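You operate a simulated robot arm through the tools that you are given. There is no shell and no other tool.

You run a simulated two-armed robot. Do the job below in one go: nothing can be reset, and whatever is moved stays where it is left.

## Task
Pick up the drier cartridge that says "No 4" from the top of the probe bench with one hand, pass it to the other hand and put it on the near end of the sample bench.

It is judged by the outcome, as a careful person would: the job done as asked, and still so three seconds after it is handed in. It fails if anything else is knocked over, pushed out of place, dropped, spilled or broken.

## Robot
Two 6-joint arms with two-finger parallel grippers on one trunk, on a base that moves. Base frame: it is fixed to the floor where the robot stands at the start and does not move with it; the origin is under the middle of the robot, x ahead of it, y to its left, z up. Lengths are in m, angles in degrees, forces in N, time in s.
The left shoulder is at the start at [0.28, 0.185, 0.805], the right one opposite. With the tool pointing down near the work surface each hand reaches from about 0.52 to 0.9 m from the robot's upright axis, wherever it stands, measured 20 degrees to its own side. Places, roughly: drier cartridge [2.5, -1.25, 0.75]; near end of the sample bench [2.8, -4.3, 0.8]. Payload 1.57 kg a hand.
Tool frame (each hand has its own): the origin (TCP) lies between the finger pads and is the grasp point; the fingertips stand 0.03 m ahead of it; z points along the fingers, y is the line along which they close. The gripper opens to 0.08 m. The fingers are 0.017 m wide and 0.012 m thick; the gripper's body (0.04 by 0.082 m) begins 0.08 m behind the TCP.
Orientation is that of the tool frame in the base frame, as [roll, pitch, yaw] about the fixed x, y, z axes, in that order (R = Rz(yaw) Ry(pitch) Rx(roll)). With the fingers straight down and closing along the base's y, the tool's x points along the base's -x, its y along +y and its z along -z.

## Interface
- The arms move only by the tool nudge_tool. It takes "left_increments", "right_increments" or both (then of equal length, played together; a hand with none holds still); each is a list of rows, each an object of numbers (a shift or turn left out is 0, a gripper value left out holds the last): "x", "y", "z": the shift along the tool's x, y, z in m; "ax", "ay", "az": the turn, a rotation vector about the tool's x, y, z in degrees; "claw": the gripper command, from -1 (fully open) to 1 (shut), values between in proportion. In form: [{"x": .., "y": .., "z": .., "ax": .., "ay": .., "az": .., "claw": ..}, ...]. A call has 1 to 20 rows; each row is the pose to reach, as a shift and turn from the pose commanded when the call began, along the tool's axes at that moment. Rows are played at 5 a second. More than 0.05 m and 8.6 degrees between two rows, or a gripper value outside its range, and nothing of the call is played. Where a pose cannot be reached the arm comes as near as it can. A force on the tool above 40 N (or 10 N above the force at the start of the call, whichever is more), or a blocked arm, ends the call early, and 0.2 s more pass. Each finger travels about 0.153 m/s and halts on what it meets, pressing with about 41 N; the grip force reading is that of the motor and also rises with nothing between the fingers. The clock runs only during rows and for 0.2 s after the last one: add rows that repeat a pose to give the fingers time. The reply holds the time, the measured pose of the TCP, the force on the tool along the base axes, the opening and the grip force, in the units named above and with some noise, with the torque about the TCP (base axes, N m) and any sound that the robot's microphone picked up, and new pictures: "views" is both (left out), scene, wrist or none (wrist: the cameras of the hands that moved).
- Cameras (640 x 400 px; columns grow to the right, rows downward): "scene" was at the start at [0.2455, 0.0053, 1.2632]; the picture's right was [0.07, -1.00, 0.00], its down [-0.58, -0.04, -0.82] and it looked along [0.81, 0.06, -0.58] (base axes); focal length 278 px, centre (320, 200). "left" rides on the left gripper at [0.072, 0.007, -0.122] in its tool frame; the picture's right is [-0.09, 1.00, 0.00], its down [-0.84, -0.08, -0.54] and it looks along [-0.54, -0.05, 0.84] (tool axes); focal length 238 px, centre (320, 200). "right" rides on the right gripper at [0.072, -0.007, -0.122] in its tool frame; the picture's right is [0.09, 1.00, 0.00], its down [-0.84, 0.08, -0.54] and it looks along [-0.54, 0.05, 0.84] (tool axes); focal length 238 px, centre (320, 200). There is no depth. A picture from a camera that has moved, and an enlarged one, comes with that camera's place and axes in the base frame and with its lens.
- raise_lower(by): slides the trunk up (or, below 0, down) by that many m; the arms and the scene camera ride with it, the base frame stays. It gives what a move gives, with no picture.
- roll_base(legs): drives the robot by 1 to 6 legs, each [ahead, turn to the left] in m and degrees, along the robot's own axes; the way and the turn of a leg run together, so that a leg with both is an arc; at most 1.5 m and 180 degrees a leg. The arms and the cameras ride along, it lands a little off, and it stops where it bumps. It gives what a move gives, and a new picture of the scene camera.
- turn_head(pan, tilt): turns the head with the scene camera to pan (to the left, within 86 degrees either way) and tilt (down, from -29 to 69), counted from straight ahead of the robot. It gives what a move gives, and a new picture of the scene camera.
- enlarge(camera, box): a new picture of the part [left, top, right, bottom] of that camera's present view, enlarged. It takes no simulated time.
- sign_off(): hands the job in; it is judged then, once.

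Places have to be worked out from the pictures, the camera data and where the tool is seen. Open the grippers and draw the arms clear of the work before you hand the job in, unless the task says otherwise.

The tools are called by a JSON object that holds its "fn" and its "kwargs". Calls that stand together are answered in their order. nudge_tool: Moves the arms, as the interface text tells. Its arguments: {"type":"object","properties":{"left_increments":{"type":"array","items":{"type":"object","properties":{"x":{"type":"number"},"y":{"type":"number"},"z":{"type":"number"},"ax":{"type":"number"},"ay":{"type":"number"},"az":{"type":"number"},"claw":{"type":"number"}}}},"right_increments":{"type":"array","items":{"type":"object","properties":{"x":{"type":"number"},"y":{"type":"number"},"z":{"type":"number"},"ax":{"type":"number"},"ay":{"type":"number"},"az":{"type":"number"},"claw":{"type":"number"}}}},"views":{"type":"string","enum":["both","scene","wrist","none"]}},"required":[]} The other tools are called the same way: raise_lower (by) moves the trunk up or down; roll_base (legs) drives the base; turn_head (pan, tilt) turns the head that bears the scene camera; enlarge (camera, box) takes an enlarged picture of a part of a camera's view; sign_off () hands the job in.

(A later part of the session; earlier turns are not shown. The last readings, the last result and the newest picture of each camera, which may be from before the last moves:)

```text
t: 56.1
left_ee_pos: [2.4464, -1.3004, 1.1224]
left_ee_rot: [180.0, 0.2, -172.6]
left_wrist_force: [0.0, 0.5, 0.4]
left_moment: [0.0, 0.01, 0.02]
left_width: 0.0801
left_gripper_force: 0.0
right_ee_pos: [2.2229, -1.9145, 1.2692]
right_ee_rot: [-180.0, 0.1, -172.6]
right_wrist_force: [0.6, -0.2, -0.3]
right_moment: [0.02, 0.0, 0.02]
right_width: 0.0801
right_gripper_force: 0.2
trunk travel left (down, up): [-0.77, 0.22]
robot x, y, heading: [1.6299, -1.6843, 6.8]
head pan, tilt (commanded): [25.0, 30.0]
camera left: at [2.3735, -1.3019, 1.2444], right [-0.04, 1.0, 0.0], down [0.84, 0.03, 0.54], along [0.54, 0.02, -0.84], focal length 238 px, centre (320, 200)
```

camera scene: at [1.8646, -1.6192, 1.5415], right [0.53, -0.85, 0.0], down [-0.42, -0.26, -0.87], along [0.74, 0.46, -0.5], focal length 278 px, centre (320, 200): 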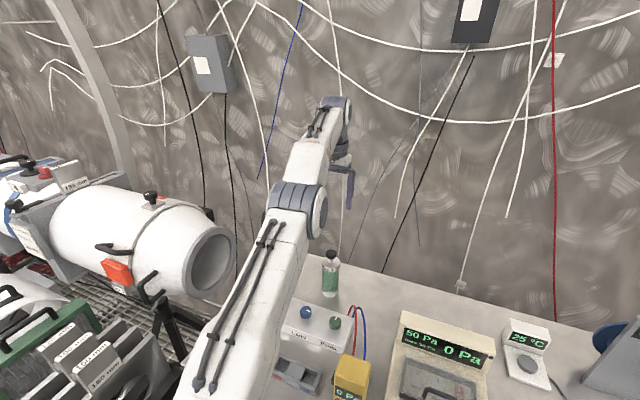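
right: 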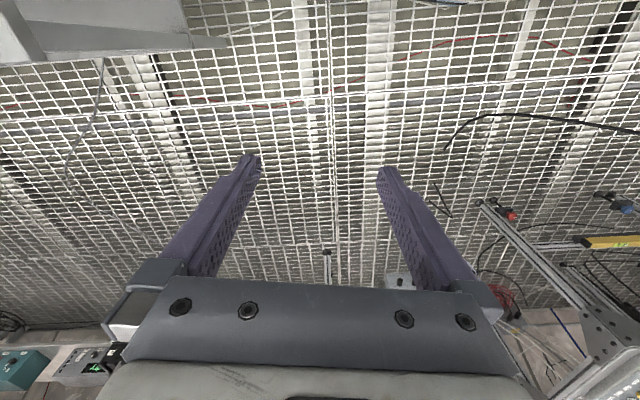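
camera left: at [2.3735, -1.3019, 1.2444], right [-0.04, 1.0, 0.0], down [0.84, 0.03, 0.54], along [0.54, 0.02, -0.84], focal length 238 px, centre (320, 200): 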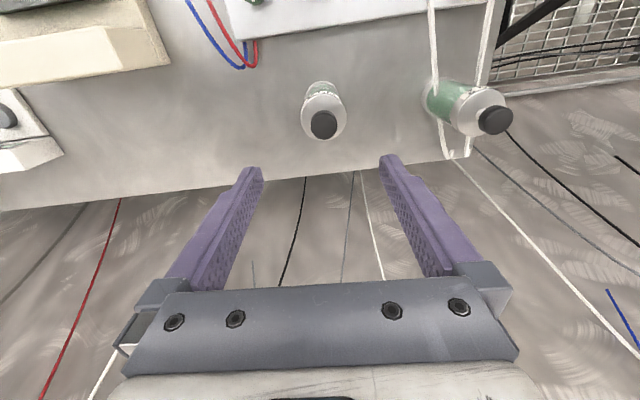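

The knob lies about 5 mm to the left of the tool's line. I shift over and descend to z 1.03, fingertips still just above the knob, and check.

{"fn": "nudge_tool", "kwargs": {"left_increments": [{"x": -0.0005, "y": 0.0055, "z": 0.03}, {"x": -0.0005, "y": 0.0055, "z": 0.06}, {"x": -0.0005, "y": 0.0055, "z": 0.0924}, {"x": -0.0005, "y": 0.0055, "z": 0.0924}], "views": "both"}}

{"fn": "enlarge", "kwargs": {"camera": "scene", "box": [260, 170, 420, 320]}}

```text
t: 57.1
left_ee_pos: [2.4449, -1.2949, 1.0267]
left_ee_rot: [180.0, 0.1, -172.6]
left_wrist_force: [-0.3, -0.1, 0.2]
left_moment: [-0.02, -0.01, -0.04]
left_width: 0.0801
left_gripper_force: 0.1
right_ee_pos: [2.2236, -1.914, 1.2685]
right_ee_rot: [-180.0, 0.1, -172.8]
right_wrist_force: [0.9, 0.1, -0.7]
right_moment: [0.01, 0.01, 0.04]
right_width: 0.0801
right_gripper_force: 0.0
trunk travel left (down, up): [-0.77, 0.22]
robot x, y, heading: [1.6349, -1.6857, 6.8]
head pan, tilt (commanded): [25.0, 30.0]
camera scene: at [1.8646, -1.6191, 1.5415], right [0.53, -0.85, 0.0], down [-0.42, -0.26, -0.87], along [0.74, 0.46, -0.5], focal length 278 px, centre (320, 200)
camera left: at [2.372, -1.2977, 1.149], right [-0.04, 1.0, 0.0], down [0.84, 0.03, 0.54], along [0.54, 0.02, -0.84], focal length 238 px, centre (320, 200)
```

scene: 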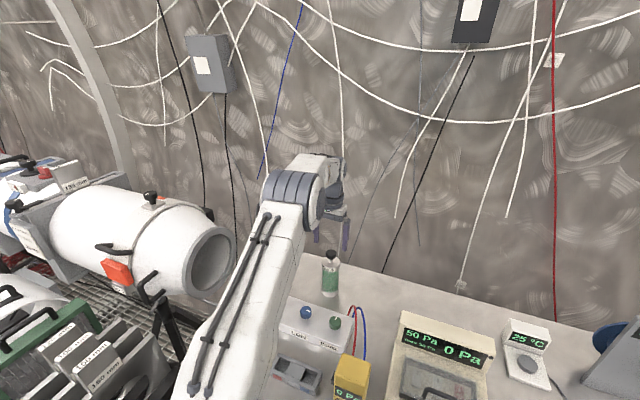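
left: 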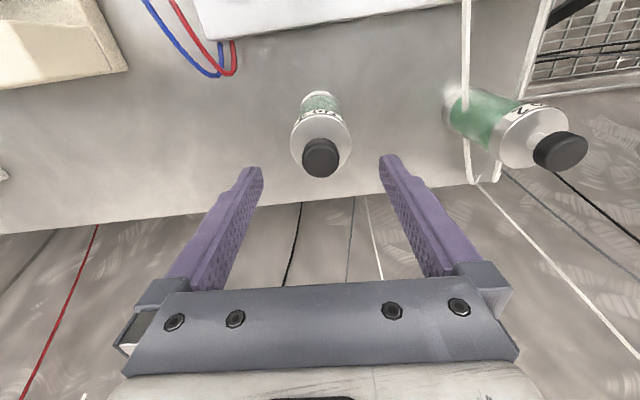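

```text
2.67 times, centred on (340, 245) of scene
camera zoom: at [1.8646, -1.6191, 1.5415], right [0.53, -0.85, 0.0], down [-0.42, -0.26, -0.87], along [0.74, 0.46, -0.5], focal length 742 px, centre (267, 80)
```

zoom: 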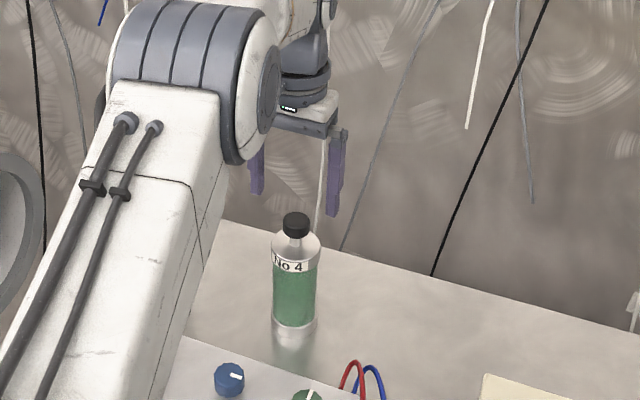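

Both views agree that the knob is centred between the fingers within about 3 mm. I descend to TCP z 0.968 with a 3 mm forward correction.

{"fn": "nudge_tool", "kwargs": {"left_increments": [{"x": -0.003, "z": 0.02}, {"x": -0.003, "z": 0.04}, {"x": -0.003, "z": 0.0585}, {"x": -0.003, "z": 0.0585}], "views": "wrist"}}

{"fn": "enlarge", "kwargs": {"camera": "scene", "box": [280, 190, 400, 310]}}

```text
t: 58.1
left_ee_pos: [2.4483, -1.2941, 0.9699]
left_ee_rot: [180.0, 0.2, -172.7]
left_wrist_force: [-0.9, -0.4, -0.6]
left_moment: [-0.03, 0.01, 0.01]
left_width: 0.0801
left_gripper_force: 0.1
right_ee_pos: [2.2228, -1.9137, 1.2693]
right_ee_rot: [-180.0, 0.1, -172.6]
right_wrist_force: [0.6, -0.5, 0.4]
right_moment: [0.0, 0.0, 0.0]
right_width: 0.08
right_gripper_force: 0.0
trunk travel left (down, up): [-0.77, 0.22]
robot x, y, heading: [1.627, -1.6843, 6.7]
head pan, tilt (commanded): [25.0, 30.0]
camera left: at [2.3763, -1.296, 1.0921], right [-0.04, 1.0, 0.0], down [0.84, 0.03, 0.54], along [0.54, 0.02, -0.84], focal length 238 px, centre (320, 200)
```

left: 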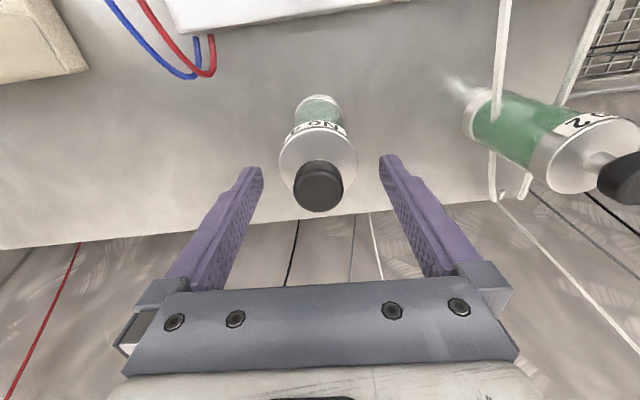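

```text
3.33 times, centred on (340, 250) of scene
camera zoom: at [1.8645, -1.6191, 1.5415], right [0.53, -0.85, 0.0], down [-0.42, -0.26, -0.87], along [0.74, 0.46, -0.5], focal length 928 px, centre (253, 33)
```

zoom: 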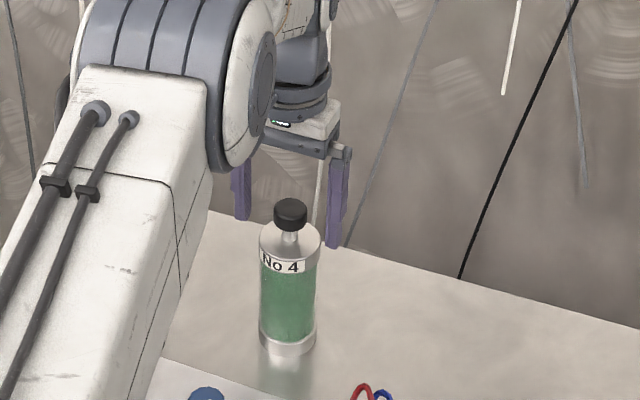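

The knob is centred between the finger pads with the tips just above the collar. I close the left gripper on it and hold.

{"fn": "nudge_tool", "kwargs": {"left_increments": [{"claw": 1}, {"claw": 1}, {"claw": 1}, {"claw": 1}], "views": "wrist"}}

```text
t: 59.1
left_ee_pos: [2.4489, -1.2939, 0.9708]
left_ee_rot: [-179.9, 0.1, -172.6]
left_wrist_force: [1.5, -1.4, 0.1]
left_moment: [-0.03, -0.02, 0.0]
left_width: 0.0309
left_gripper_force: 39.3
right_ee_pos: [2.223, -1.9148, 1.2686]
right_ee_rot: [180.0, 0.1, -172.7]
right_wrist_force: [-0.1, -0.1, -0.8]
right_moment: [0.0, 0.03, 0.02]
right_width: 0.08
right_gripper_force: 0.1
trunk travel left (down, up): [-0.77, 0.22]
robot x, y, heading: [1.6275, -1.6842, 7.2]
head pan, tilt (commanded): [25.0, 30.0]
camera left: at [2.3763, -1.2961, 1.0923], right [-0.04, 1.0, 0.0], down [0.84, 0.03, 0.54], along [0.54, 0.02, -0.84], focal length 238 px, centre (320, 200)
```

left: 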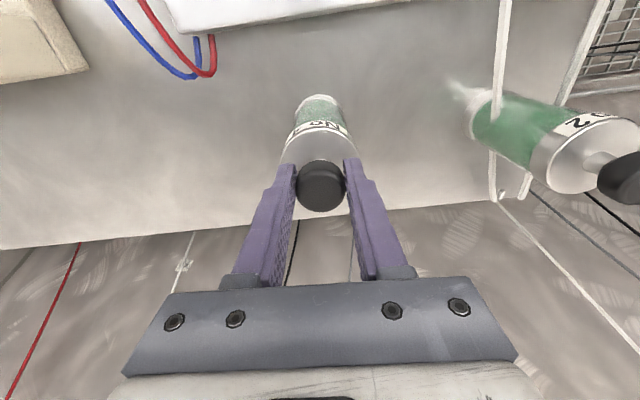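

The knob is gripped at a width of 0.031 m. I lift straight up, 8 cm at first, and check that the cartridge comes along.

{"fn": "nudge_tool", "kwargs": {"left_increments": [{"z": -0.01}, {"z": -0.03}, {"z": -0.055}, {"z": -0.08}, {"z": -0.08}], "views": "both"}}

{"fn": "enlarge", "kwargs": {"camera": "scene", "box": [260, 150, 420, 310]}}

```text
t: 60.3
left_ee_pos: [2.4476, -1.2932, 1.0504]
left_ee_rot: [-180.0, 0.2, -172.7]
left_wrist_force: [0.4, 0.8, -2.8]
left_moment: [-0.01, -0.02, 0.0]
left_width: 0.0314
left_gripper_force: 39.8
right_ee_pos: [2.223, -1.9155, 1.2683]
right_ee_rot: [180.0, 0.1, -172.7]
right_wrist_force: [0.6, -0.7, 0.4]
right_moment: [0.04, 0.0, 0.0]
right_width: 0.08
right_gripper_force: 0.0
trunk travel left (down, up): [-0.77, 0.22]
robot x, y, heading: [1.6303, -1.6863, 6.9]
head pan, tilt (commanded): [25.0, 30.0]
camera scene: at [1.8645, -1.6191, 1.5415], right [0.53, -0.85, 0.0], down [-0.42, -0.26, -0.87], along [0.74, 0.46, -0.5], focal length 278 px, centre (320, 200)
camera left: at [2.3748, -1.2967, 1.172], right [-0.04, 1.0, 0.0], down [0.84, 0.03, 0.54], along [0.54, 0.02, -0.84], focal length 238 px, centre (320, 200)
```

scene: 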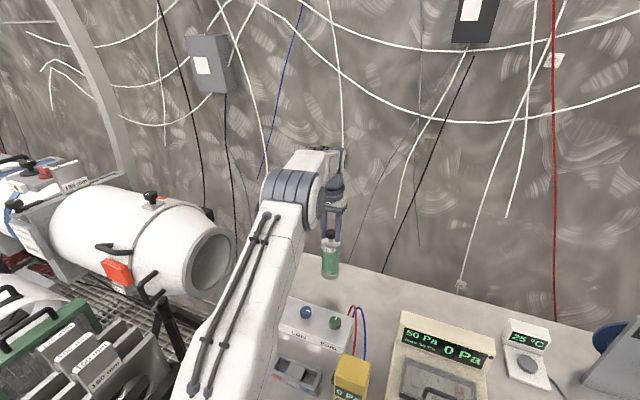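
left: 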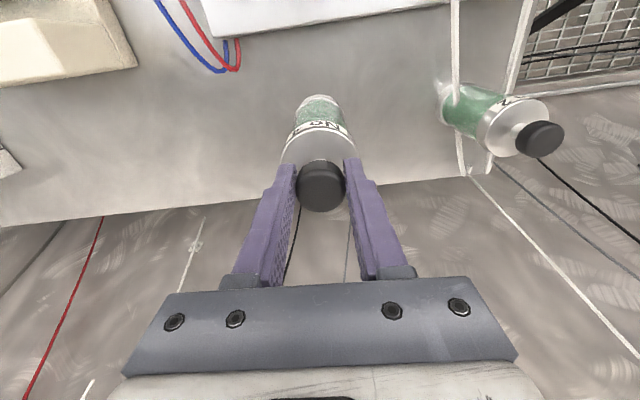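

```text
2.50 times, centred on (340, 230) of scene
camera zoom: at [1.8645, -1.6191, 1.5415], right [0.53, -0.85, 0.0], down [-0.42, -0.26, -0.87], along [0.74, 0.46, -0.5], focal length 696 px, centre (270, 125)
```

zoom: 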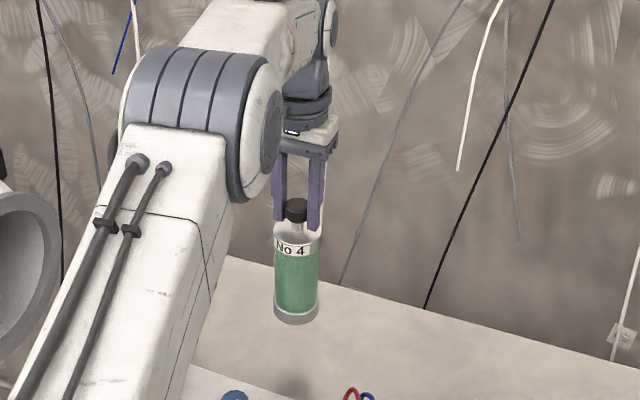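

The cartridge hangs straight from the left hand (about 2.8 N). I raise it further and draw it back to the middle, about 0.70 m ahead of me, well over the bench items.

{"fn": "nudge_tool", "kwargs": {"left_increments": [{"z": -0.04}, {"z": -0.08}, {"x": 0.03, "y": -0.02, "z": -0.1}, {"x": 0.06, "y": -0.05, "z": -0.12}, {"x": 0.09, "y": -0.084, "z": -0.135}, {"x": 0.114, "y": -0.124, "z": -0.15}, {"x": 0.13, "y": -0.165, "z": -0.15}, {"x": 0.145, "y": -0.205, "z": -0.15}, {"x": 0.155, "y": -0.245, "z": -0.15}, {"x": 0.16, "y": -0.285, "z": -0.15}, {"x": 0.16, "y": -0.285, "z": -0.15}], "views": "scene"}}

```text
t: 62.7
left_ee_pos: [2.3252, -1.5992, 1.2011]
left_ee_rot: [-180.0, 0.1, -172.6]
left_wrist_force: [0.7, -1.2, -2.9]
left_moment: [0.03, 0.03, -0.02]
left_width: 0.0312
left_gripper_force: 39.8
right_ee_pos: [2.2231, -1.9149, 1.2684]
right_ee_rot: [180.0, 0.1, -172.8]
right_wrist_force: [-0.2, -0.1, -0.8]
right_moment: [-0.02, -0.02, 0.03]
right_width: 0.0801
right_gripper_force: 0.1
trunk travel left (down, up): [-0.77, 0.22]
robot x, y, heading: [1.6312, -1.6855, 6.5]
head pan, tilt (commanded): [25.0, 30.0]
camera scene: at [1.8647, -1.6194, 1.5415], right [0.53, -0.85, 0.0], down [-0.42, -0.26, -0.87], along [0.74, 0.46, -0.5], focal length 278 px, centre (320, 200)
```

scene: 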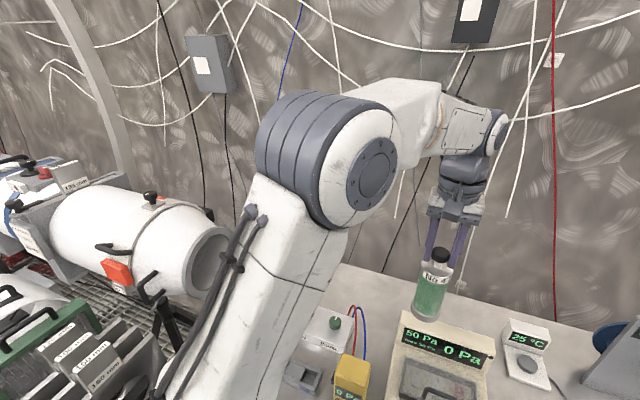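

I back the base off 0.3 m so the pass happens clear of the bench and look straight ahead at the held cartridge.

{"fn": "roll_base", "kwargs": {"legs": [[-0.3, 0]]}}

{"fn": "turn_head", "kwargs": {"pan": 0, "tilt": 28}}

```text
t: 64.7
left_ee_pos: [2.0371, -1.6349, 1.201]
left_ee_rot: [180.0, 0.1, -172.7]
left_wrist_force: [0.7, -0.3, -3.5]
left_moment: [-0.01, 0.0, -0.01]
left_width: 0.0311
left_gripper_force: 39.5
right_ee_pos: [1.9346, -1.9503, 1.2688]
right_ee_rot: [180.0, 0.1, -172.9]
right_wrist_force: [-0.5, 0.3, 0.1]
right_moment: [0.02, 0.02, 0.0]
right_width: 0.0801
right_gripper_force: 0.2
trunk travel left (down, up): [-0.77, 0.22]
robot x, y, heading: [1.3406, -1.7177, 6.8]
head pan, tilt (commanded): [25.0, 30.0]
camera scene: at [1.5758, -1.6541, 1.5415], right [0.53, -0.85, 0.0], down [-0.43, -0.26, -0.87], along [0.74, 0.46, -0.5], focal length 278 px, centre (320, 200)
```

scene: 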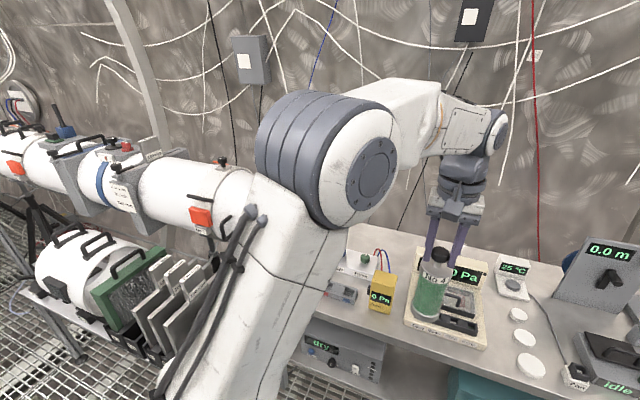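

```text
t: 65.6
left_ee_pos: [2.0354, -1.634, 1.2012]
left_ee_rot: [-180.0, 0.1, -172.7]
left_wrist_force: [0.2, 0.0, -3.5]
left_moment: [-0.01, 0.03, 0.03]
left_width: 0.0313
left_gripper_force: 40.4
right_ee_pos: [1.9335, -1.95, 1.27]
right_ee_rot: [-180.0, 0.0, -172.8]
right_wrist_force: [0.1, 0.4, -0.9]
right_moment: [-0.01, -0.01, -0.01]
right_width: 0.0799
right_gripper_force: 0.0
trunk travel left (down, up): [-0.77, 0.22]
robot x, y, heading: [1.3421, -1.7198, 6.7]
head pan, tilt (commanded): [0.0, 28.0]
camera scene: at [1.5891, -1.6909, 1.5447], right [0.12, -0.99, 0.0], down [-0.47, -0.06, -0.88], along [0.88, 0.1, -0.47], focal length 278 px, centre (320, 200)
```

scene: 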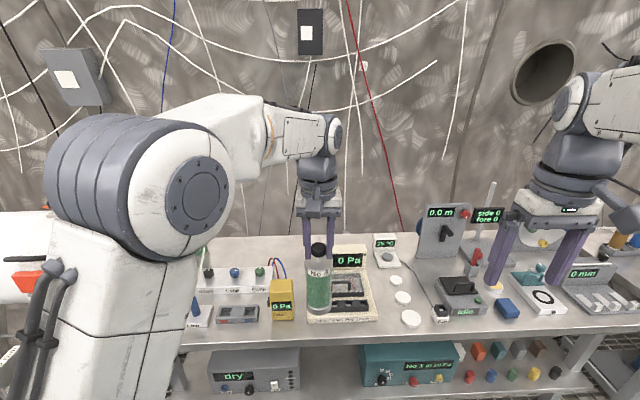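

The hand holds the cartridge 0.70 m ahead on my centre line; its base hangs 0.182 m below the left TCP. I move the left hand 8 cm forward and 4 cm down, and at the same time swing the open right hand from pointing down to pointing forward, 35° below level.

{"fn": "nudge_tool", "kwargs": {"left_increments": [{"x": -0.012, "z": 0.006}, {"x": -0.024, "z": 0.012}, {"x": -0.036, "z": 0.018}, {"x": -0.048, "z": 0.024}, {"x": -0.06, "z": 0.03}, {"x": -0.07, "z": 0.035}, {"x": -0.08, "z": 0.04}, {"x": -0.08, "z": 0.04}], "right_increments": [{"x": -0.008, "z": 0.011, "ay": -7.85, "claw": -1}, {"x": -0.017, "z": 0.022, "ay": -15.7}, {"x": -0.025, "z": 0.033, "ay": -23.5}, {"x": -0.034, "z": 0.045, "ay": -31.4}, {"x": -0.042, "z": 0.056, "ay": -39.2}, {"x": -0.051, "z": 0.068, "ay": -47.1}, {"x": -0.06, "z": 0.08, "ay": -55}, {"x": -0.06, "z": 0.08, "ay": -55}], "views": "both"}}

```text
t: 67.4
left_ee_pos: [2.1149, -1.6227, 1.1607]
left_ee_rot: [179.9, 0.1, -172.7]
left_wrist_force: [0.1, 0.5, -3.8]
left_moment: [-0.01, 0.04, 0.02]
left_width: 0.0311
left_gripper_force: 39.9
right_ee_pos: [1.9998, -1.9445, 1.1931]
right_ee_rot: [179.9, 55.0, -172.9]
right_wrist_force: [-0.4, 0.1, 0.1]
right_moment: [0.03, 0.01, 0.03]
right_width: 0.08
right_gripper_force: 0.0
right hand out of reach, approached as far as the arm can: row 7, 8
trunk travel left (down, up): [-0.77, 0.22]
robot x, y, heading: [1.3408, -1.7191, 6.7]
head pan, tilt (commanded): [0.0, 28.0]
camera scene: at [1.5894, -1.6911, 1.5446], right [0.12, -0.99, 0.0], down [-0.47, -0.06, -0.88], along [0.88, 0.1, -0.47], focal length 278 px, centre (320, 200)
camera right: at [1.859, -1.9687, 1.2035], right [-0.18, 0.98, -0.07], down [0.03, 0.08, 1.0], along [0.98, 0.17, -0.04], focal length 238 px, centre (320, 200)
camera left: at [2.0427, -1.6259, 1.2818], right [-0.03, 1.0, 0.0], down [0.84, 0.03, 0.54], along [0.54, 0.02, -0.84], focal length 238 px, centre (320, 200)
```

scene: 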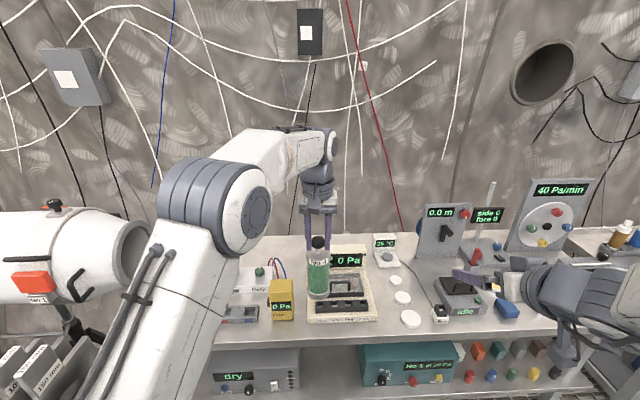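
right: 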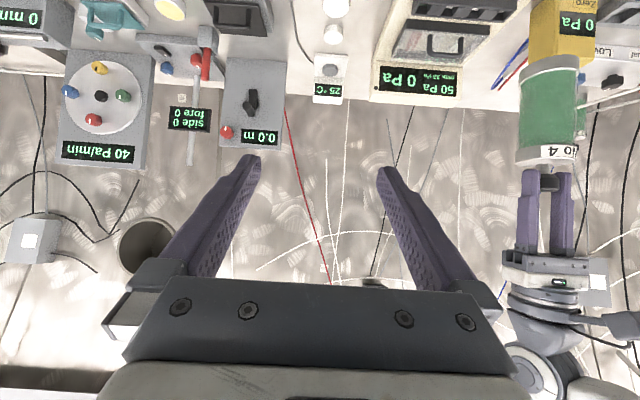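
left: 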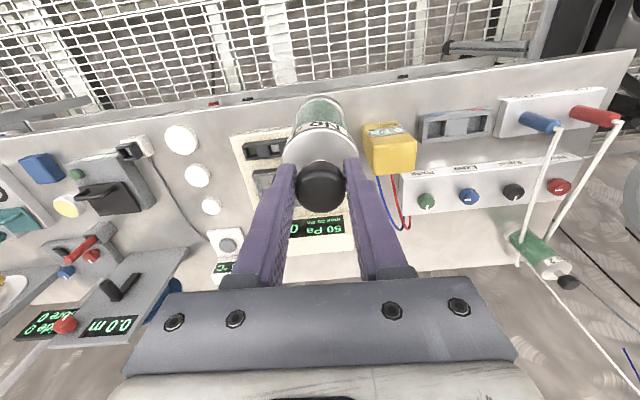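

The right hand now points forward, 35° below level, and both hands are well apart. I yaw the right hand 35° to the left in place, to see that the wrist can do it.

{"fn": "nudge_tool", "kwargs": {"right_increments": [{"ax": -5.74, "az": -4.02}, {"ax": -11.47, "az": -8.03}, {"ax": -17.2, "az": -12.05}, {"ax": -22.9, "az": -16.1}, {"ax": -28.7, "az": -20.1}, {"ax": -28.7, "az": -20.1}], "views": "both"}}

```text
t: 68.8
left_ee_pos: [2.1149, -1.6242, 1.1604]
left_ee_rot: [180.0, 0.1, -172.8]
left_wrist_force: [-0.5, -0.3, -3.4]
left_moment: [-0.02, 0.02, 0.0]
left_width: 0.0313
left_gripper_force: 40.4
right_ee_pos: [1.9988, -1.9455, 1.1923]
right_ee_rot: [-179.9, 55.1, -137.6]
right_wrist_force: [-0.4, -0.1, -0.3]
right_moment: [0.01, 0.02, 0.01]
right_width: 0.0801
right_gripper_force: 0.0
trunk travel left (down, up): [-0.77, 0.22]
robot x, y, heading: [1.3451, -1.7194, 6.4]
head pan, tilt (commanded): [0.0, 28.0]
camera scene: at [1.5892, -1.6912, 1.5446], right [0.12, -0.99, 0.0], down [-0.47, -0.05, -0.88], along [0.88, 0.1, -0.47], focal length 278 px, centre (320, 200)
camera right: at [1.8985, -2.0446, 1.2035], right [-0.71, 0.7, -0.08], down [-0.03, 0.08, 1.0], along [0.7, 0.71, -0.04], focal length 238 px, centre (320, 200)
```

scene: 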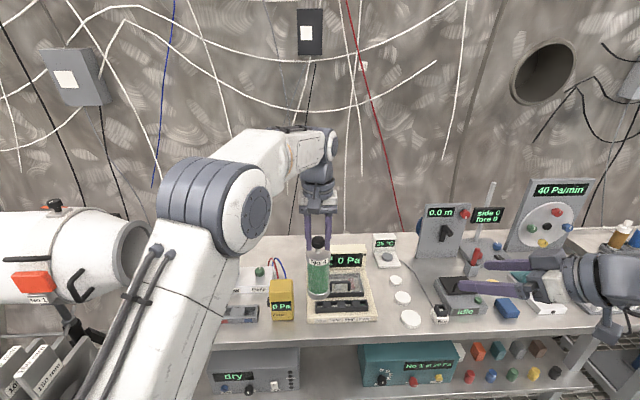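
right: 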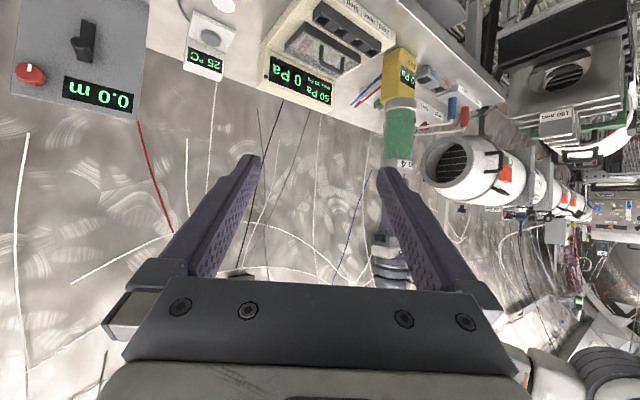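

The right hand points along [0.61, 0.55, -0.57]. The cartridge axis is at [2.116, -1.623] with its base at z≈0.979, so the grip point is about z 1.057; I move the right hand to a point 15 cm short of it along its own pointing line.

{"fn": "nudge_tool", "kwargs": {"right_increments": [{"x": -0.0104, "y": 0.0265, "z": 0.0295}, {"x": -0.0208, "y": 0.053, "z": 0.059}, {"x": -0.0312, "y": 0.0795, "z": 0.0884}, {"x": -0.0416, "y": 0.106, "z": 0.118}, {"x": -0.052, "y": 0.1325, "z": 0.1473}, {"x": -0.0624, "y": 0.1589, "z": 0.1768}, {"x": -0.0624, "y": 0.1589, "z": 0.1768}], "views": "both"}}

```text
t: 70.4
left_ee_pos: [2.1153, -1.6226, 1.1605]
left_ee_rot: [-180.0, 0.1, -172.7]
left_wrist_force: [-0.3, 0.7, -2.9]
left_moment: [-0.03, 0.03, -0.03]
left_width: 0.0314
left_gripper_force: 39.9
right_ee_pos: [2.0284, -1.7067, 1.1413]
right_ee_rot: [-179.8, 55.1, -137.6]
right_wrist_force: [0.4, -0.4, 0.5]
right_moment: [0.0, 0.01, -0.02]
right_width: 0.08
right_gripper_force: 0.1
trunk travel left (down, up): [-0.77, 0.22]
robot x, y, heading: [1.3397, -1.718, 6.5]
head pan, tilt (commanded): [0.0, 28.0]
camera scene: at [1.5892, -1.6908, 1.5446], right [0.12, -0.99, 0.0], down [-0.47, -0.06, -0.88], along [0.88, 0.1, -0.47], focal length 278 px, centre (320, 200)
camera right: at [1.9272, -1.8067, 1.1526], right [-0.71, 0.7, -0.08], down [-0.03, 0.08, 1.0], along [0.7, 0.71, -0.04], focal length 238 px, centre (320, 200)
```

scene: 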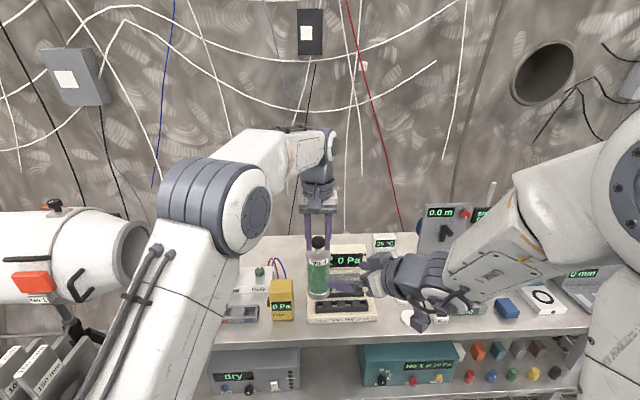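
right: 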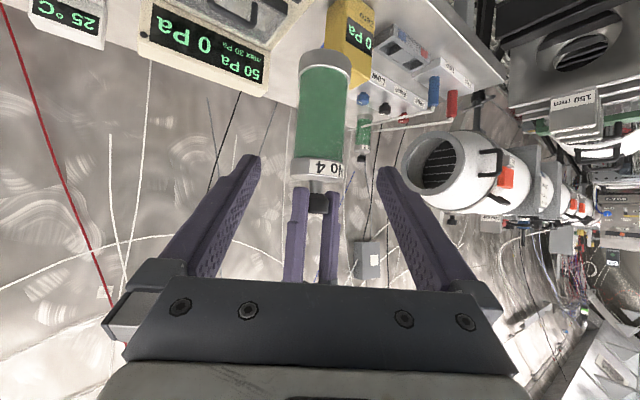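

Alignment in the right wrist view is good: the body sits centred between the right fingers and the left hand's fingers stay well above. I advance the right hand 14.8 cm along its pointing line.

{"fn": "nudge_tool", "kwargs": {"right_increments": [{"y": 0.001, "z": 0.037}, {"y": 0.002, "z": 0.074}, {"y": 0.0025, "z": 0.104}, {"y": 0.0025, "z": 0.13}, {"y": 0.0025, "z": 0.148}, {"y": 0.0025, "z": 0.148}], "views": "both"}}

{"fn": "enlarge", "kwargs": {"camera": "scene", "box": [270, 170, 430, 320]}}

```text
t: 71.8
left_ee_pos: [2.1136, -1.6236, 1.16]
left_ee_rot: [-180.0, 0.1, -172.7]
left_wrist_force: [1.4, 0.6, -3.5]
left_moment: [0.01, -0.02, 0.0]
left_width: 0.0312
left_gripper_force: 40.5
right_ee_pos: [2.117, -1.6225, 1.0588]
right_ee_rot: [-179.8, 55.1, -137.6]
right_wrist_force: [-0.1, -0.6, 0.0]
right_moment: [0.06, -0.01, 0.0]
right_width: 0.0803
right_gripper_force: 0.0
trunk travel left (down, up): [-0.77, 0.22]
robot x, y, heading: [1.3389, -1.7158, 6.9]
head pan, tilt (commanded): [0.0, 28.0]
camera scene: at [1.5893, -1.6909, 1.5446], right [0.12, -0.99, 0.0], down [-0.47, -0.06, -0.88], along [0.88, 0.1, -0.47], focal length 278 px, centre (320, 200)
camera right: at [2.0157, -1.7227, 1.0699], right [-0.71, 0.7, -0.08], down [-0.03, 0.08, 1.0], along [0.7, 0.71, -0.04], focal length 238 px, centre (320, 200)
```

scene: 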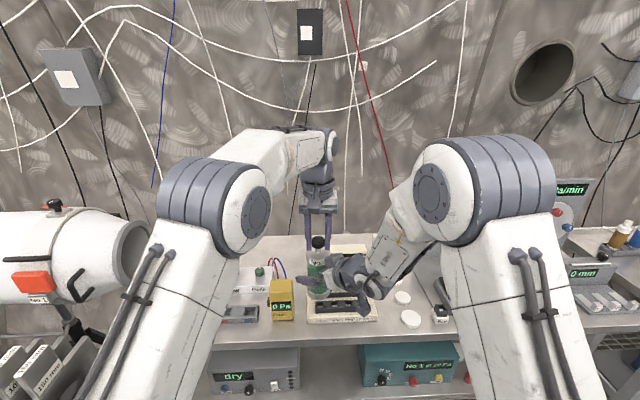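
right: 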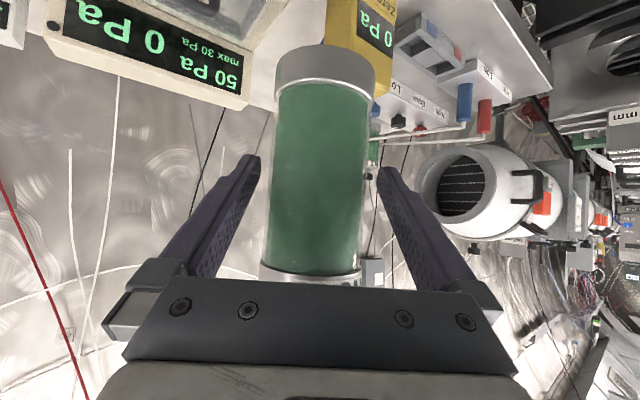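

```text
2.67 times, centred on (350, 245) of scene
camera zoom: at [1.5893, -1.6909, 1.5446], right [0.12, -0.99, 0.0], down [-0.47, -0.06, -0.88], along [0.88, 0.1, -0.47], focal length 742 px, centre (240, 80)
```

zoom: 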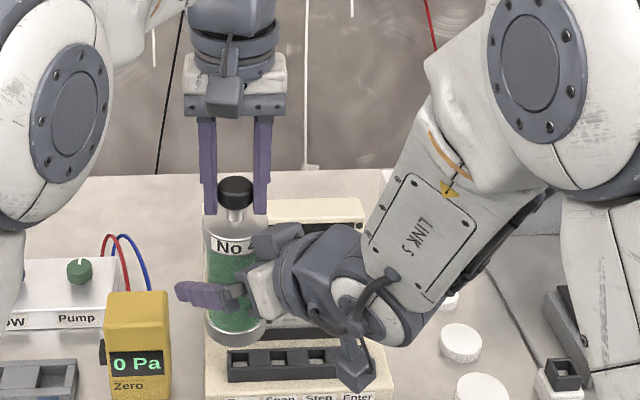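

The green body lies squarely between the right fingers. I close the right gripper on it while the left keeps its hold.

{"fn": "nudge_tool", "kwargs": {"right_increments": [{"claw": 0}, {"claw": 0.5}, {"claw": 1}, {"claw": 1}, {"claw": 1}], "views": "both"}}

```text
t: 73.0
left_ee_pos: [2.1138, -1.6221, 1.1616]
left_ee_rot: [179.9, 0.0, -172.6]
left_wrist_force: [-14.1, 7.3, 3.3]
left_moment: [0.14, 0.56, -0.12]
left_width: 0.031
left_gripper_force: 39.7
right_ee_pos: [2.1174, -1.6246, 1.0604]
right_ee_rot: [180.0, 55.1, -137.8]
right_wrist_force: [14.1, -6.2, -2.2]
right_moment: [0.51, 0.9, 0.11]
right_width: 0.0588
right_gripper_force: 41.0
trunk travel left (down, up): [-0.77, 0.22]
robot x, y, heading: [1.3404, -1.7192, 6.5]
head pan, tilt (commanded): [0.0, 28.0]
camera scene: at [1.5891, -1.691, 1.5447], right [0.12, -0.99, 0.0], down [-0.47, -0.06, -0.88], along [0.88, 0.1, -0.47], focal length 278 px, centre (320, 200)
camera right: at [2.0156, -1.7234, 1.07], right [-0.71, 0.7, -0.08], down [-0.03, 0.08, 1.0], along [0.71, 0.71, -0.04], focal length 238 px, centre (320, 200)
```

scene: 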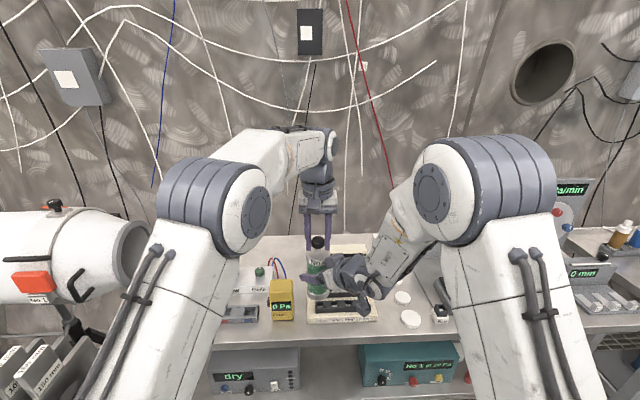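
right: 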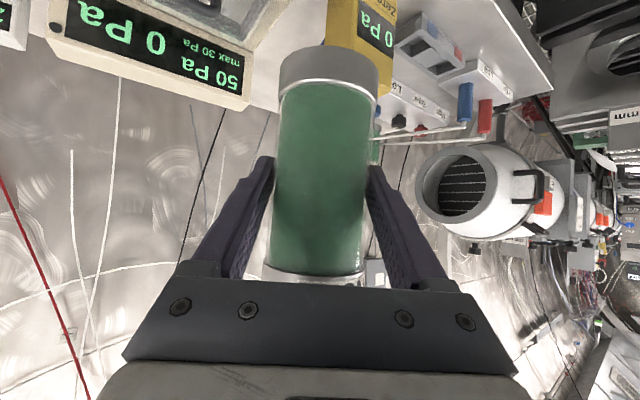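

Both hands now hold it, with about 14 N of side load between them from a few millimetres of misalignment. I ease the right hand 3 mm along its closing line to relieve this before the left lets go.

{"fn": "nudge_tool", "kwargs": {"right_increments": [{"y": -0.0015}, {"y": -0.003}, {"y": -0.003}], "views": "none"}}

```text
t: 73.8
left_ee_pos: [2.1141, -1.6244, 1.1618]
left_ee_rot: [-180.0, -0.1, -172.6]
left_wrist_force: [-14.1, 4.1, 2.5]
left_moment: [0.05, 0.68, -0.01]
left_width: 0.0313
left_gripper_force: 40.2
right_ee_pos: [2.1176, -1.6253, 1.0581]
right_ee_rot: [-179.9, 55.0, -137.7]
right_wrist_force: [14.0, -4.2, -2.4]
right_moment: [0.34, 0.7, -0.02]
right_width: 0.059
right_gripper_force: 41.6
trunk travel left (down, up): [-0.77, 0.22]
robot x, y, heading: [1.34, -1.7178, 6.7]
head pan, tilt (commanded): [0.0, 28.0]
```

The load is now mostly along +x on the right hand, so I ease the right hand about 4 mm that way.

{"fn": "nudge_tool", "kwargs": {"right_increments": [{"x": -0.0007, "y": -0.0017, "z": 0.0009}, {"x": -0.0013, "y": -0.0034, "z": 0.0018}, {"x": -0.0013, "y": -0.0034, "z": 0.0018}], "views": "none"}}

```text
t: 74.6
left_ee_pos: [2.1174, -1.6237, 1.1605]
left_ee_rot: [-179.8, 0.5, -172.8]
left_wrist_force: [14.5, 1.4, -11.7]
left_moment: [0.05, -0.94, -0.28]
left_width: 0.031
left_gripper_force: 40.0
right_ee_pos: [2.1196, -1.6243, 1.0588]
right_ee_rot: [-179.9, 55.2, -137.2]
right_wrist_force: [-14.3, -0.9, 8.6]
right_moment: [-0.02, -0.53, 0.32]
right_width: 0.0584
right_gripper_force: 41.1
trunk travel left (down, up): [-0.77, 0.22]
robot x, y, heading: [1.3396, -1.719, 6.8]
head pan, tilt (commanded): [0.0, 28.0]
```

That overshot slightly; I take back half of it.

{"fn": "nudge_tool", "kwargs": {"right_increments": [{"y": 0.0007, "z": -0.0009}, {"y": 0.00135, "z": -0.0017}, {"y": 0.00135, "z": -0.0017}], "views": "none"}}

```text
t: 75.4
left_ee_pos: [2.1147, -1.6244, 1.1604]
left_ee_rot: [-179.9, 0.2, -172.7]
left_wrist_force: [9.3, -4.7, -8.1]
left_moment: [0.03, -0.9, -0.17]
left_width: 0.0313
left_gripper_force: 40.2
right_ee_pos: [2.1193, -1.6259, 1.0599]
right_ee_rot: [-179.8, 55.1, -137.5]
right_wrist_force: [-10.2, 2.8, 5.8]
right_moment: [-0.4, -0.03, 0.14]
right_width: 0.0586
right_gripper_force: 40.9
trunk travel left (down, up): [-0.77, 0.22]
robot x, y, heading: [1.3387, -1.7171, 6.9]
head pan, tilt (commanded): [0.0, 28.0]
```

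The load is down to about 10 N, small enough. I open the left gripper and hold still.

{"fn": "nudge_tool", "kwargs": {"left_increments": [{"claw": 0.2}, {"claw": -0.4}, {"claw": -1}, {"claw": -1}, {"claw": -1}], "views": "both"}}

```text
t: 76.6
left_ee_pos: [2.1147, -1.6233, 1.1607]
left_ee_rot: [-180.0, 0.1, -172.7]
left_wrist_force: [0.0, 0.1, 0.9]
left_moment: [0.02, 0.03, -0.03]
left_width: 0.0798
left_gripper_force: 0.1
right_ee_pos: [2.1184, -1.6248, 1.0596]
right_ee_rot: [-179.9, 55.0, -137.5]
right_wrist_force: [-0.9, -0.1, -0.5]
right_moment: [0.01, -0.03, 0.01]
right_width: 0.0589
right_gripper_force: 40.9
trunk travel left (down, up): [-0.77, 0.22]
robot x, y, heading: [1.3384, -1.7219, 6.7]
head pan, tilt (commanded): [0.0, 28.0]
camera scene: at [1.5891, -1.691, 1.5447], right [0.12, -0.99, 0.0], down [-0.47, -0.06, -0.88], along [0.88, 0.1, -0.47], focal length 278 px, centre (320, 200)
camera left: at [2.0423, -1.6259, 1.2821], right [-0.03, 1.0, 0.0], down [0.84, 0.03, 0.54], along [0.54, 0.02, -0.84], focal length 238 px, centre (320, 200)
```

scene: 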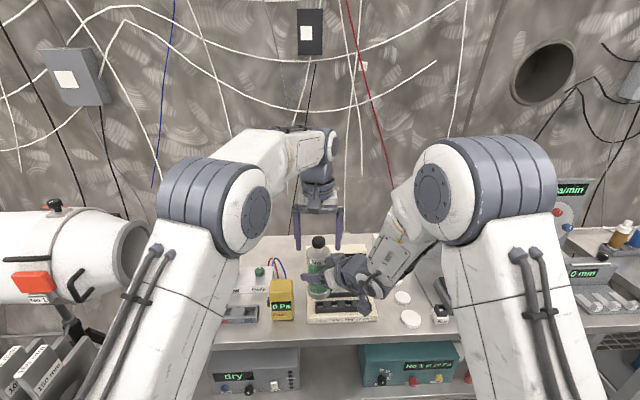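
left: 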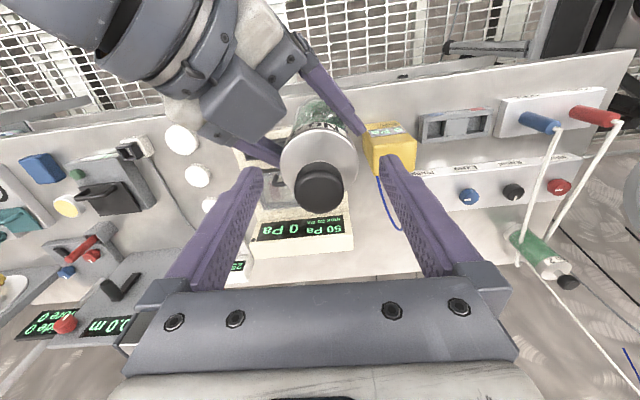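

The left is free and the right holds at width 0.059. I raise the left hand straight up 12 cm and check the right hand's load.

{"fn": "nudge_tool", "kwargs": {"left_increments": [{"z": -0.03}, {"z": -0.06}, {"z": -0.09}, {"z": -0.12}, {"z": -0.12}], "views": "both"}}

{"fn": "enlarge", "kwargs": {"camera": "scene", "box": [270, 170, 430, 320]}}

```text
t: 77.8
left_ee_pos: [2.1135, -1.6249, 1.2793]
left_ee_rot: [-180.0, 0.1, -172.7]
left_wrist_force: [-0.3, 0.3, -0.1]
left_moment: [0.02, 0.01, -0.03]
left_width: 0.08
left_gripper_force: 0.0
right_ee_pos: [2.1183, -1.626, 1.0595]
right_ee_rot: [-180.0, 55.1, -137.6]
right_wrist_force: [-0.1, 0.7, -0.1]
right_moment: [-0.04, 0.0, 0.0]
right_width: 0.0587
right_gripper_force: 40.6
trunk travel left (down, up): [-0.77, 0.22]
robot x, y, heading: [1.3387, -1.7227, 6.8]
head pan, tilt (commanded): [0.0, 28.0]
camera scene: at [1.5894, -1.691, 1.5446], right [0.12, -0.99, 0.0], down [-0.47, -0.06, -0.88], along [0.88, 0.1, -0.47], focal length 278 px, centre (320, 200)
camera left: at [2.0415, -1.626, 1.4009], right [-0.03, 1.0, 0.0], down [0.84, 0.03, 0.54], along [0.54, 0.02, -0.84], focal length 238 px, centre (320, 200)
```

scene: 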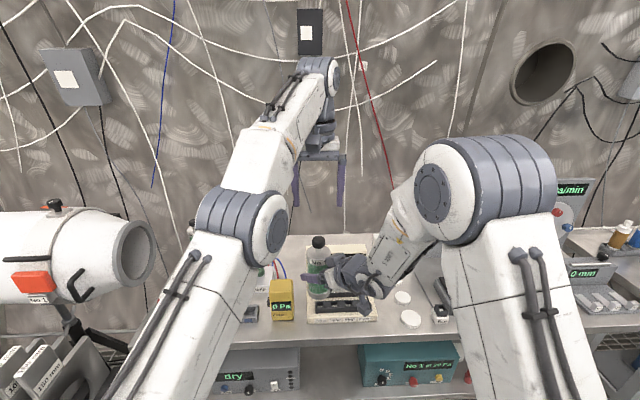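
left: 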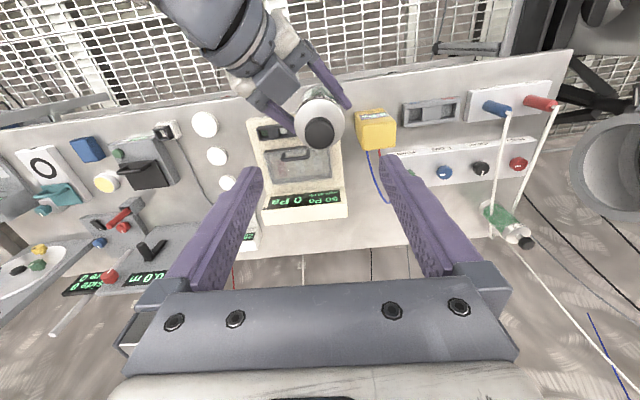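

```text
2.67 times, centred on (350, 245) of scene
camera zoom: at [1.5894, -1.691, 1.5446], right [0.12, -0.99, 0.0], down [-0.47, -0.06, -0.88], along [0.88, 0.1, -0.47], focal length 742 px, centre (240, 80)
```

zoom: 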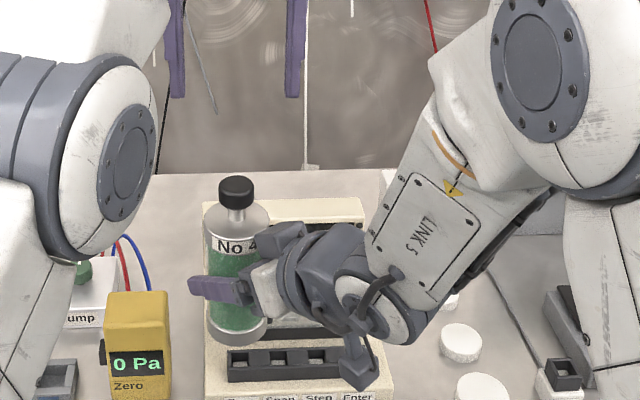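

The right hand alone holds the cartridge upright. I draw the left hand back up and away, and lift the right hand a little along with it.

{"fn": "nudge_tool", "kwargs": {"left_increments": [{"x": 0.03, "y": 0.03, "z": -0.01}, {"x": 0.06, "y": 0.06, "z": -0.02}, {"x": 0.09, "y": 0.09, "z": -0.03}, {"x": 0.12, "y": 0.12, "z": -0.04}, {"x": 0.15, "y": 0.15, "z": -0.05}, {"x": 0.18, "y": 0.18, "z": -0.06}, {"x": 0.2, "y": 0.21, "z": -0.06}, {"x": 0.2, "y": 0.21, "z": -0.06}], "right_increments": [{}, {}, {"z": -0.02}, {"z": -0.04}, {"z": -0.06}, {"z": -0.08}, {"z": -0.1}, {"z": -0.1}], "views": "both"}}

```text
t: 79.6
left_ee_pos: [1.8883, -1.4386, 1.3414]
left_ee_rot: [-180.0, 0.2, -172.7]
left_wrist_force: [0.3, -0.6, 0.6]
left_moment: [0.01, 0.01, -0.02]
left_width: 0.08
left_gripper_force: 0.1
right_ee_pos: [2.0568, -1.6792, 1.1159]
right_ee_rot: [-179.9, 55.1, -137.5]
right_wrist_force: [-0.4, -0.4, -2.5]
right_moment: [-0.06, 0.0, 0.01]
right_width: 0.0585
right_gripper_force: 40.8
trunk travel left (down, up): [-0.77, 0.22]
robot x, y, heading: [1.3451, -1.7211, 6.7]
head pan, tilt (commanded): [0.0, 28.0]
camera scene: at [1.5887, -1.691, 1.5447], right [0.12, -0.99, 0.0], down [-0.47, -0.06, -0.88], along [0.88, 0.1, -0.47], focal length 278 px, centre (320, 200)
camera right: at [1.9565, -1.7798, 1.1273], right [-0.71, 0.7, -0.08], down [-0.03, 0.08, 1.0], along [0.71, 0.71, -0.04], focal length 238 px, centre (320, 200)
camera left: at [1.8153, -1.4413, 1.463], right [-0.03, 1.0, 0.0], down [0.84, 0.03, 0.54], along [0.54, 0.02, -0.84], focal length 238 px, centre (320, 200)
```

scene: 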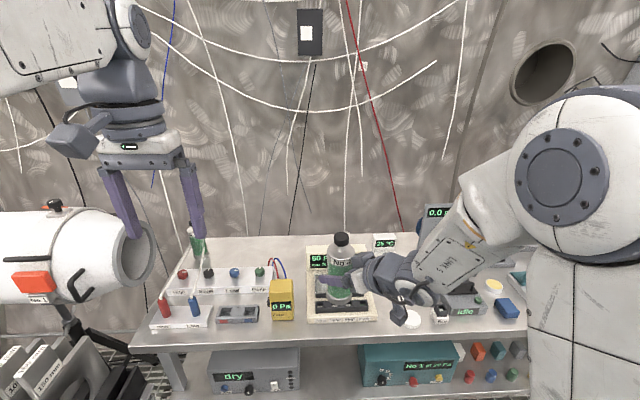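
right: 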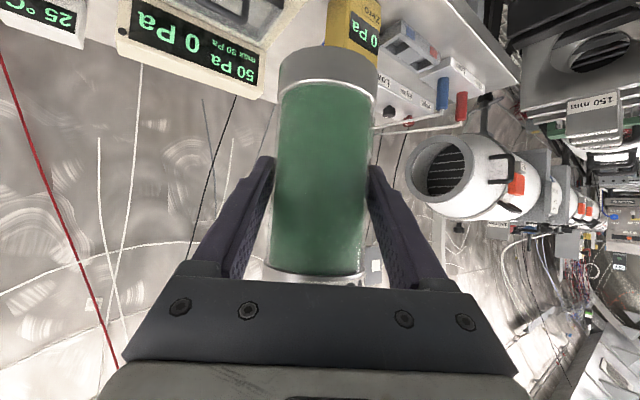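
left: 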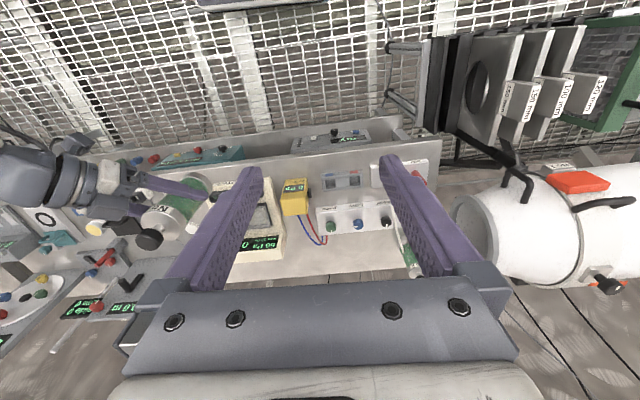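

The right hand now carries the weight (2.5 N) and the bench is undisturbed. I turn right in place to face down the aisle; everything I carry sweeps within 0.8 m, clear of both benches.

{"fn": "roll_base", "kwargs": {"legs": [[0, -88]]}}

{"fn": "turn_head", "kwargs": {"pan": 10, "tilt": 18}}

```text
t: 83.7
left_ee_pos: [1.654, -2.2482, 1.3414]
left_ee_rot: [-179.9, 0.2, 100.7]
left_wrist_force: [0.6, -0.2, -0.4]
left_moment: [-0.01, 0.01, 0.02]
left_width: 0.08
left_gripper_force: 0.1
right_ee_pos: [1.4226, -2.4317, 1.1163]
right_ee_rot: [-179.9, 55.1, 135.8]
right_wrist_force: [-1.1, -0.2, -3.5]
right_moment: [0.0, 0.01, -0.01]
right_width: 0.0585
right_gripper_force: 41.4
trunk travel left (down, up): [-0.77, 0.22]
robot x, y, heading: [1.3426, -1.7213, -79.6]
head pan, tilt (commanded): [0.0, 28.0]
camera scene: at [1.3838, -1.9679, 1.5447], right [-0.98, -0.18, 0.0], down [-0.08, 0.46, -0.88], along [0.16, -0.87, -0.47], focal length 278 px, centre (320, 200)
```

scene: 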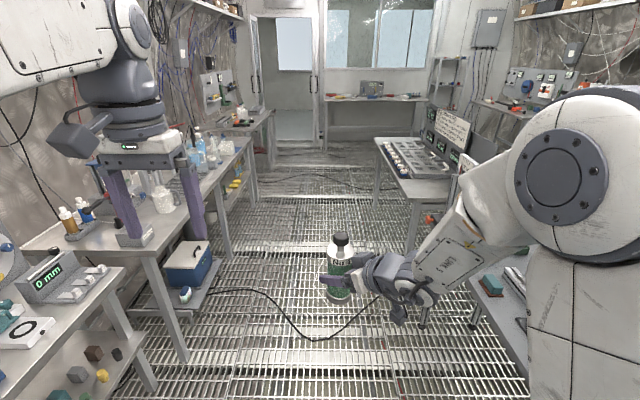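

```text
t: 84.4
left_ee_pos: [1.6535, -2.2485, 1.3413]
left_ee_rot: [-180.0, 0.2, 100.7]
left_wrist_force: [-1.1, -0.4, -1.0]
left_moment: [0.01, 0.03, 0.01]
left_width: 0.0799
left_gripper_force: 0.2
right_ee_pos: [1.4231, -2.4323, 1.1162]
right_ee_rot: [-180.0, 55.1, 135.7]
right_wrist_force: [0.4, 0.5, -3.0]
right_moment: [-0.02, 0.01, 0.03]
right_width: 0.0585
right_gripper_force: 40.7
trunk travel left (down, up): [-0.77, 0.22]
robot x, y, heading: [1.3397, -1.7217, -79.7]
head pan, tilt (commanded): [10.0, 18.0]
camera scene: at [1.3997, -1.9658, 1.5608], right [-0.94, -0.34, 0.0], down [-0.11, 0.29, -0.95], along [0.33, -0.89, -0.31], focal length 278 px, centre (320, 200)
```

scene: 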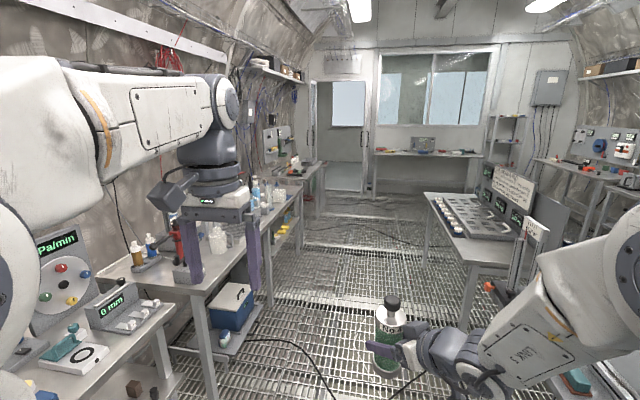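

The sample bench's near end is on the left, just past the probe bench, with bottles, a red stand and a grey block on it. I enlarge it.

{"fn": "enlarge", "kwargs": {"camera": "scene", "box": [80, 170, 320, 320]}}

```text
2.67 times, centred on (200, 245) of scene
camera zoom: at [1.3997, -1.9658, 1.5608], right [-0.94, -0.34, 0.0], down [-0.11, 0.29, -0.95], along [0.33, -0.89, -0.31], focal length 742 px, centre (640, 80)
```

zoom: 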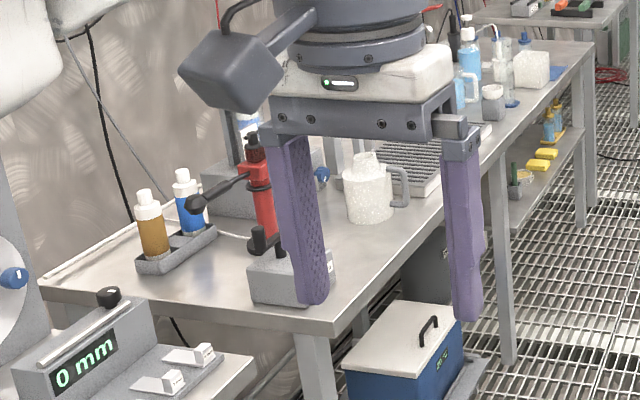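

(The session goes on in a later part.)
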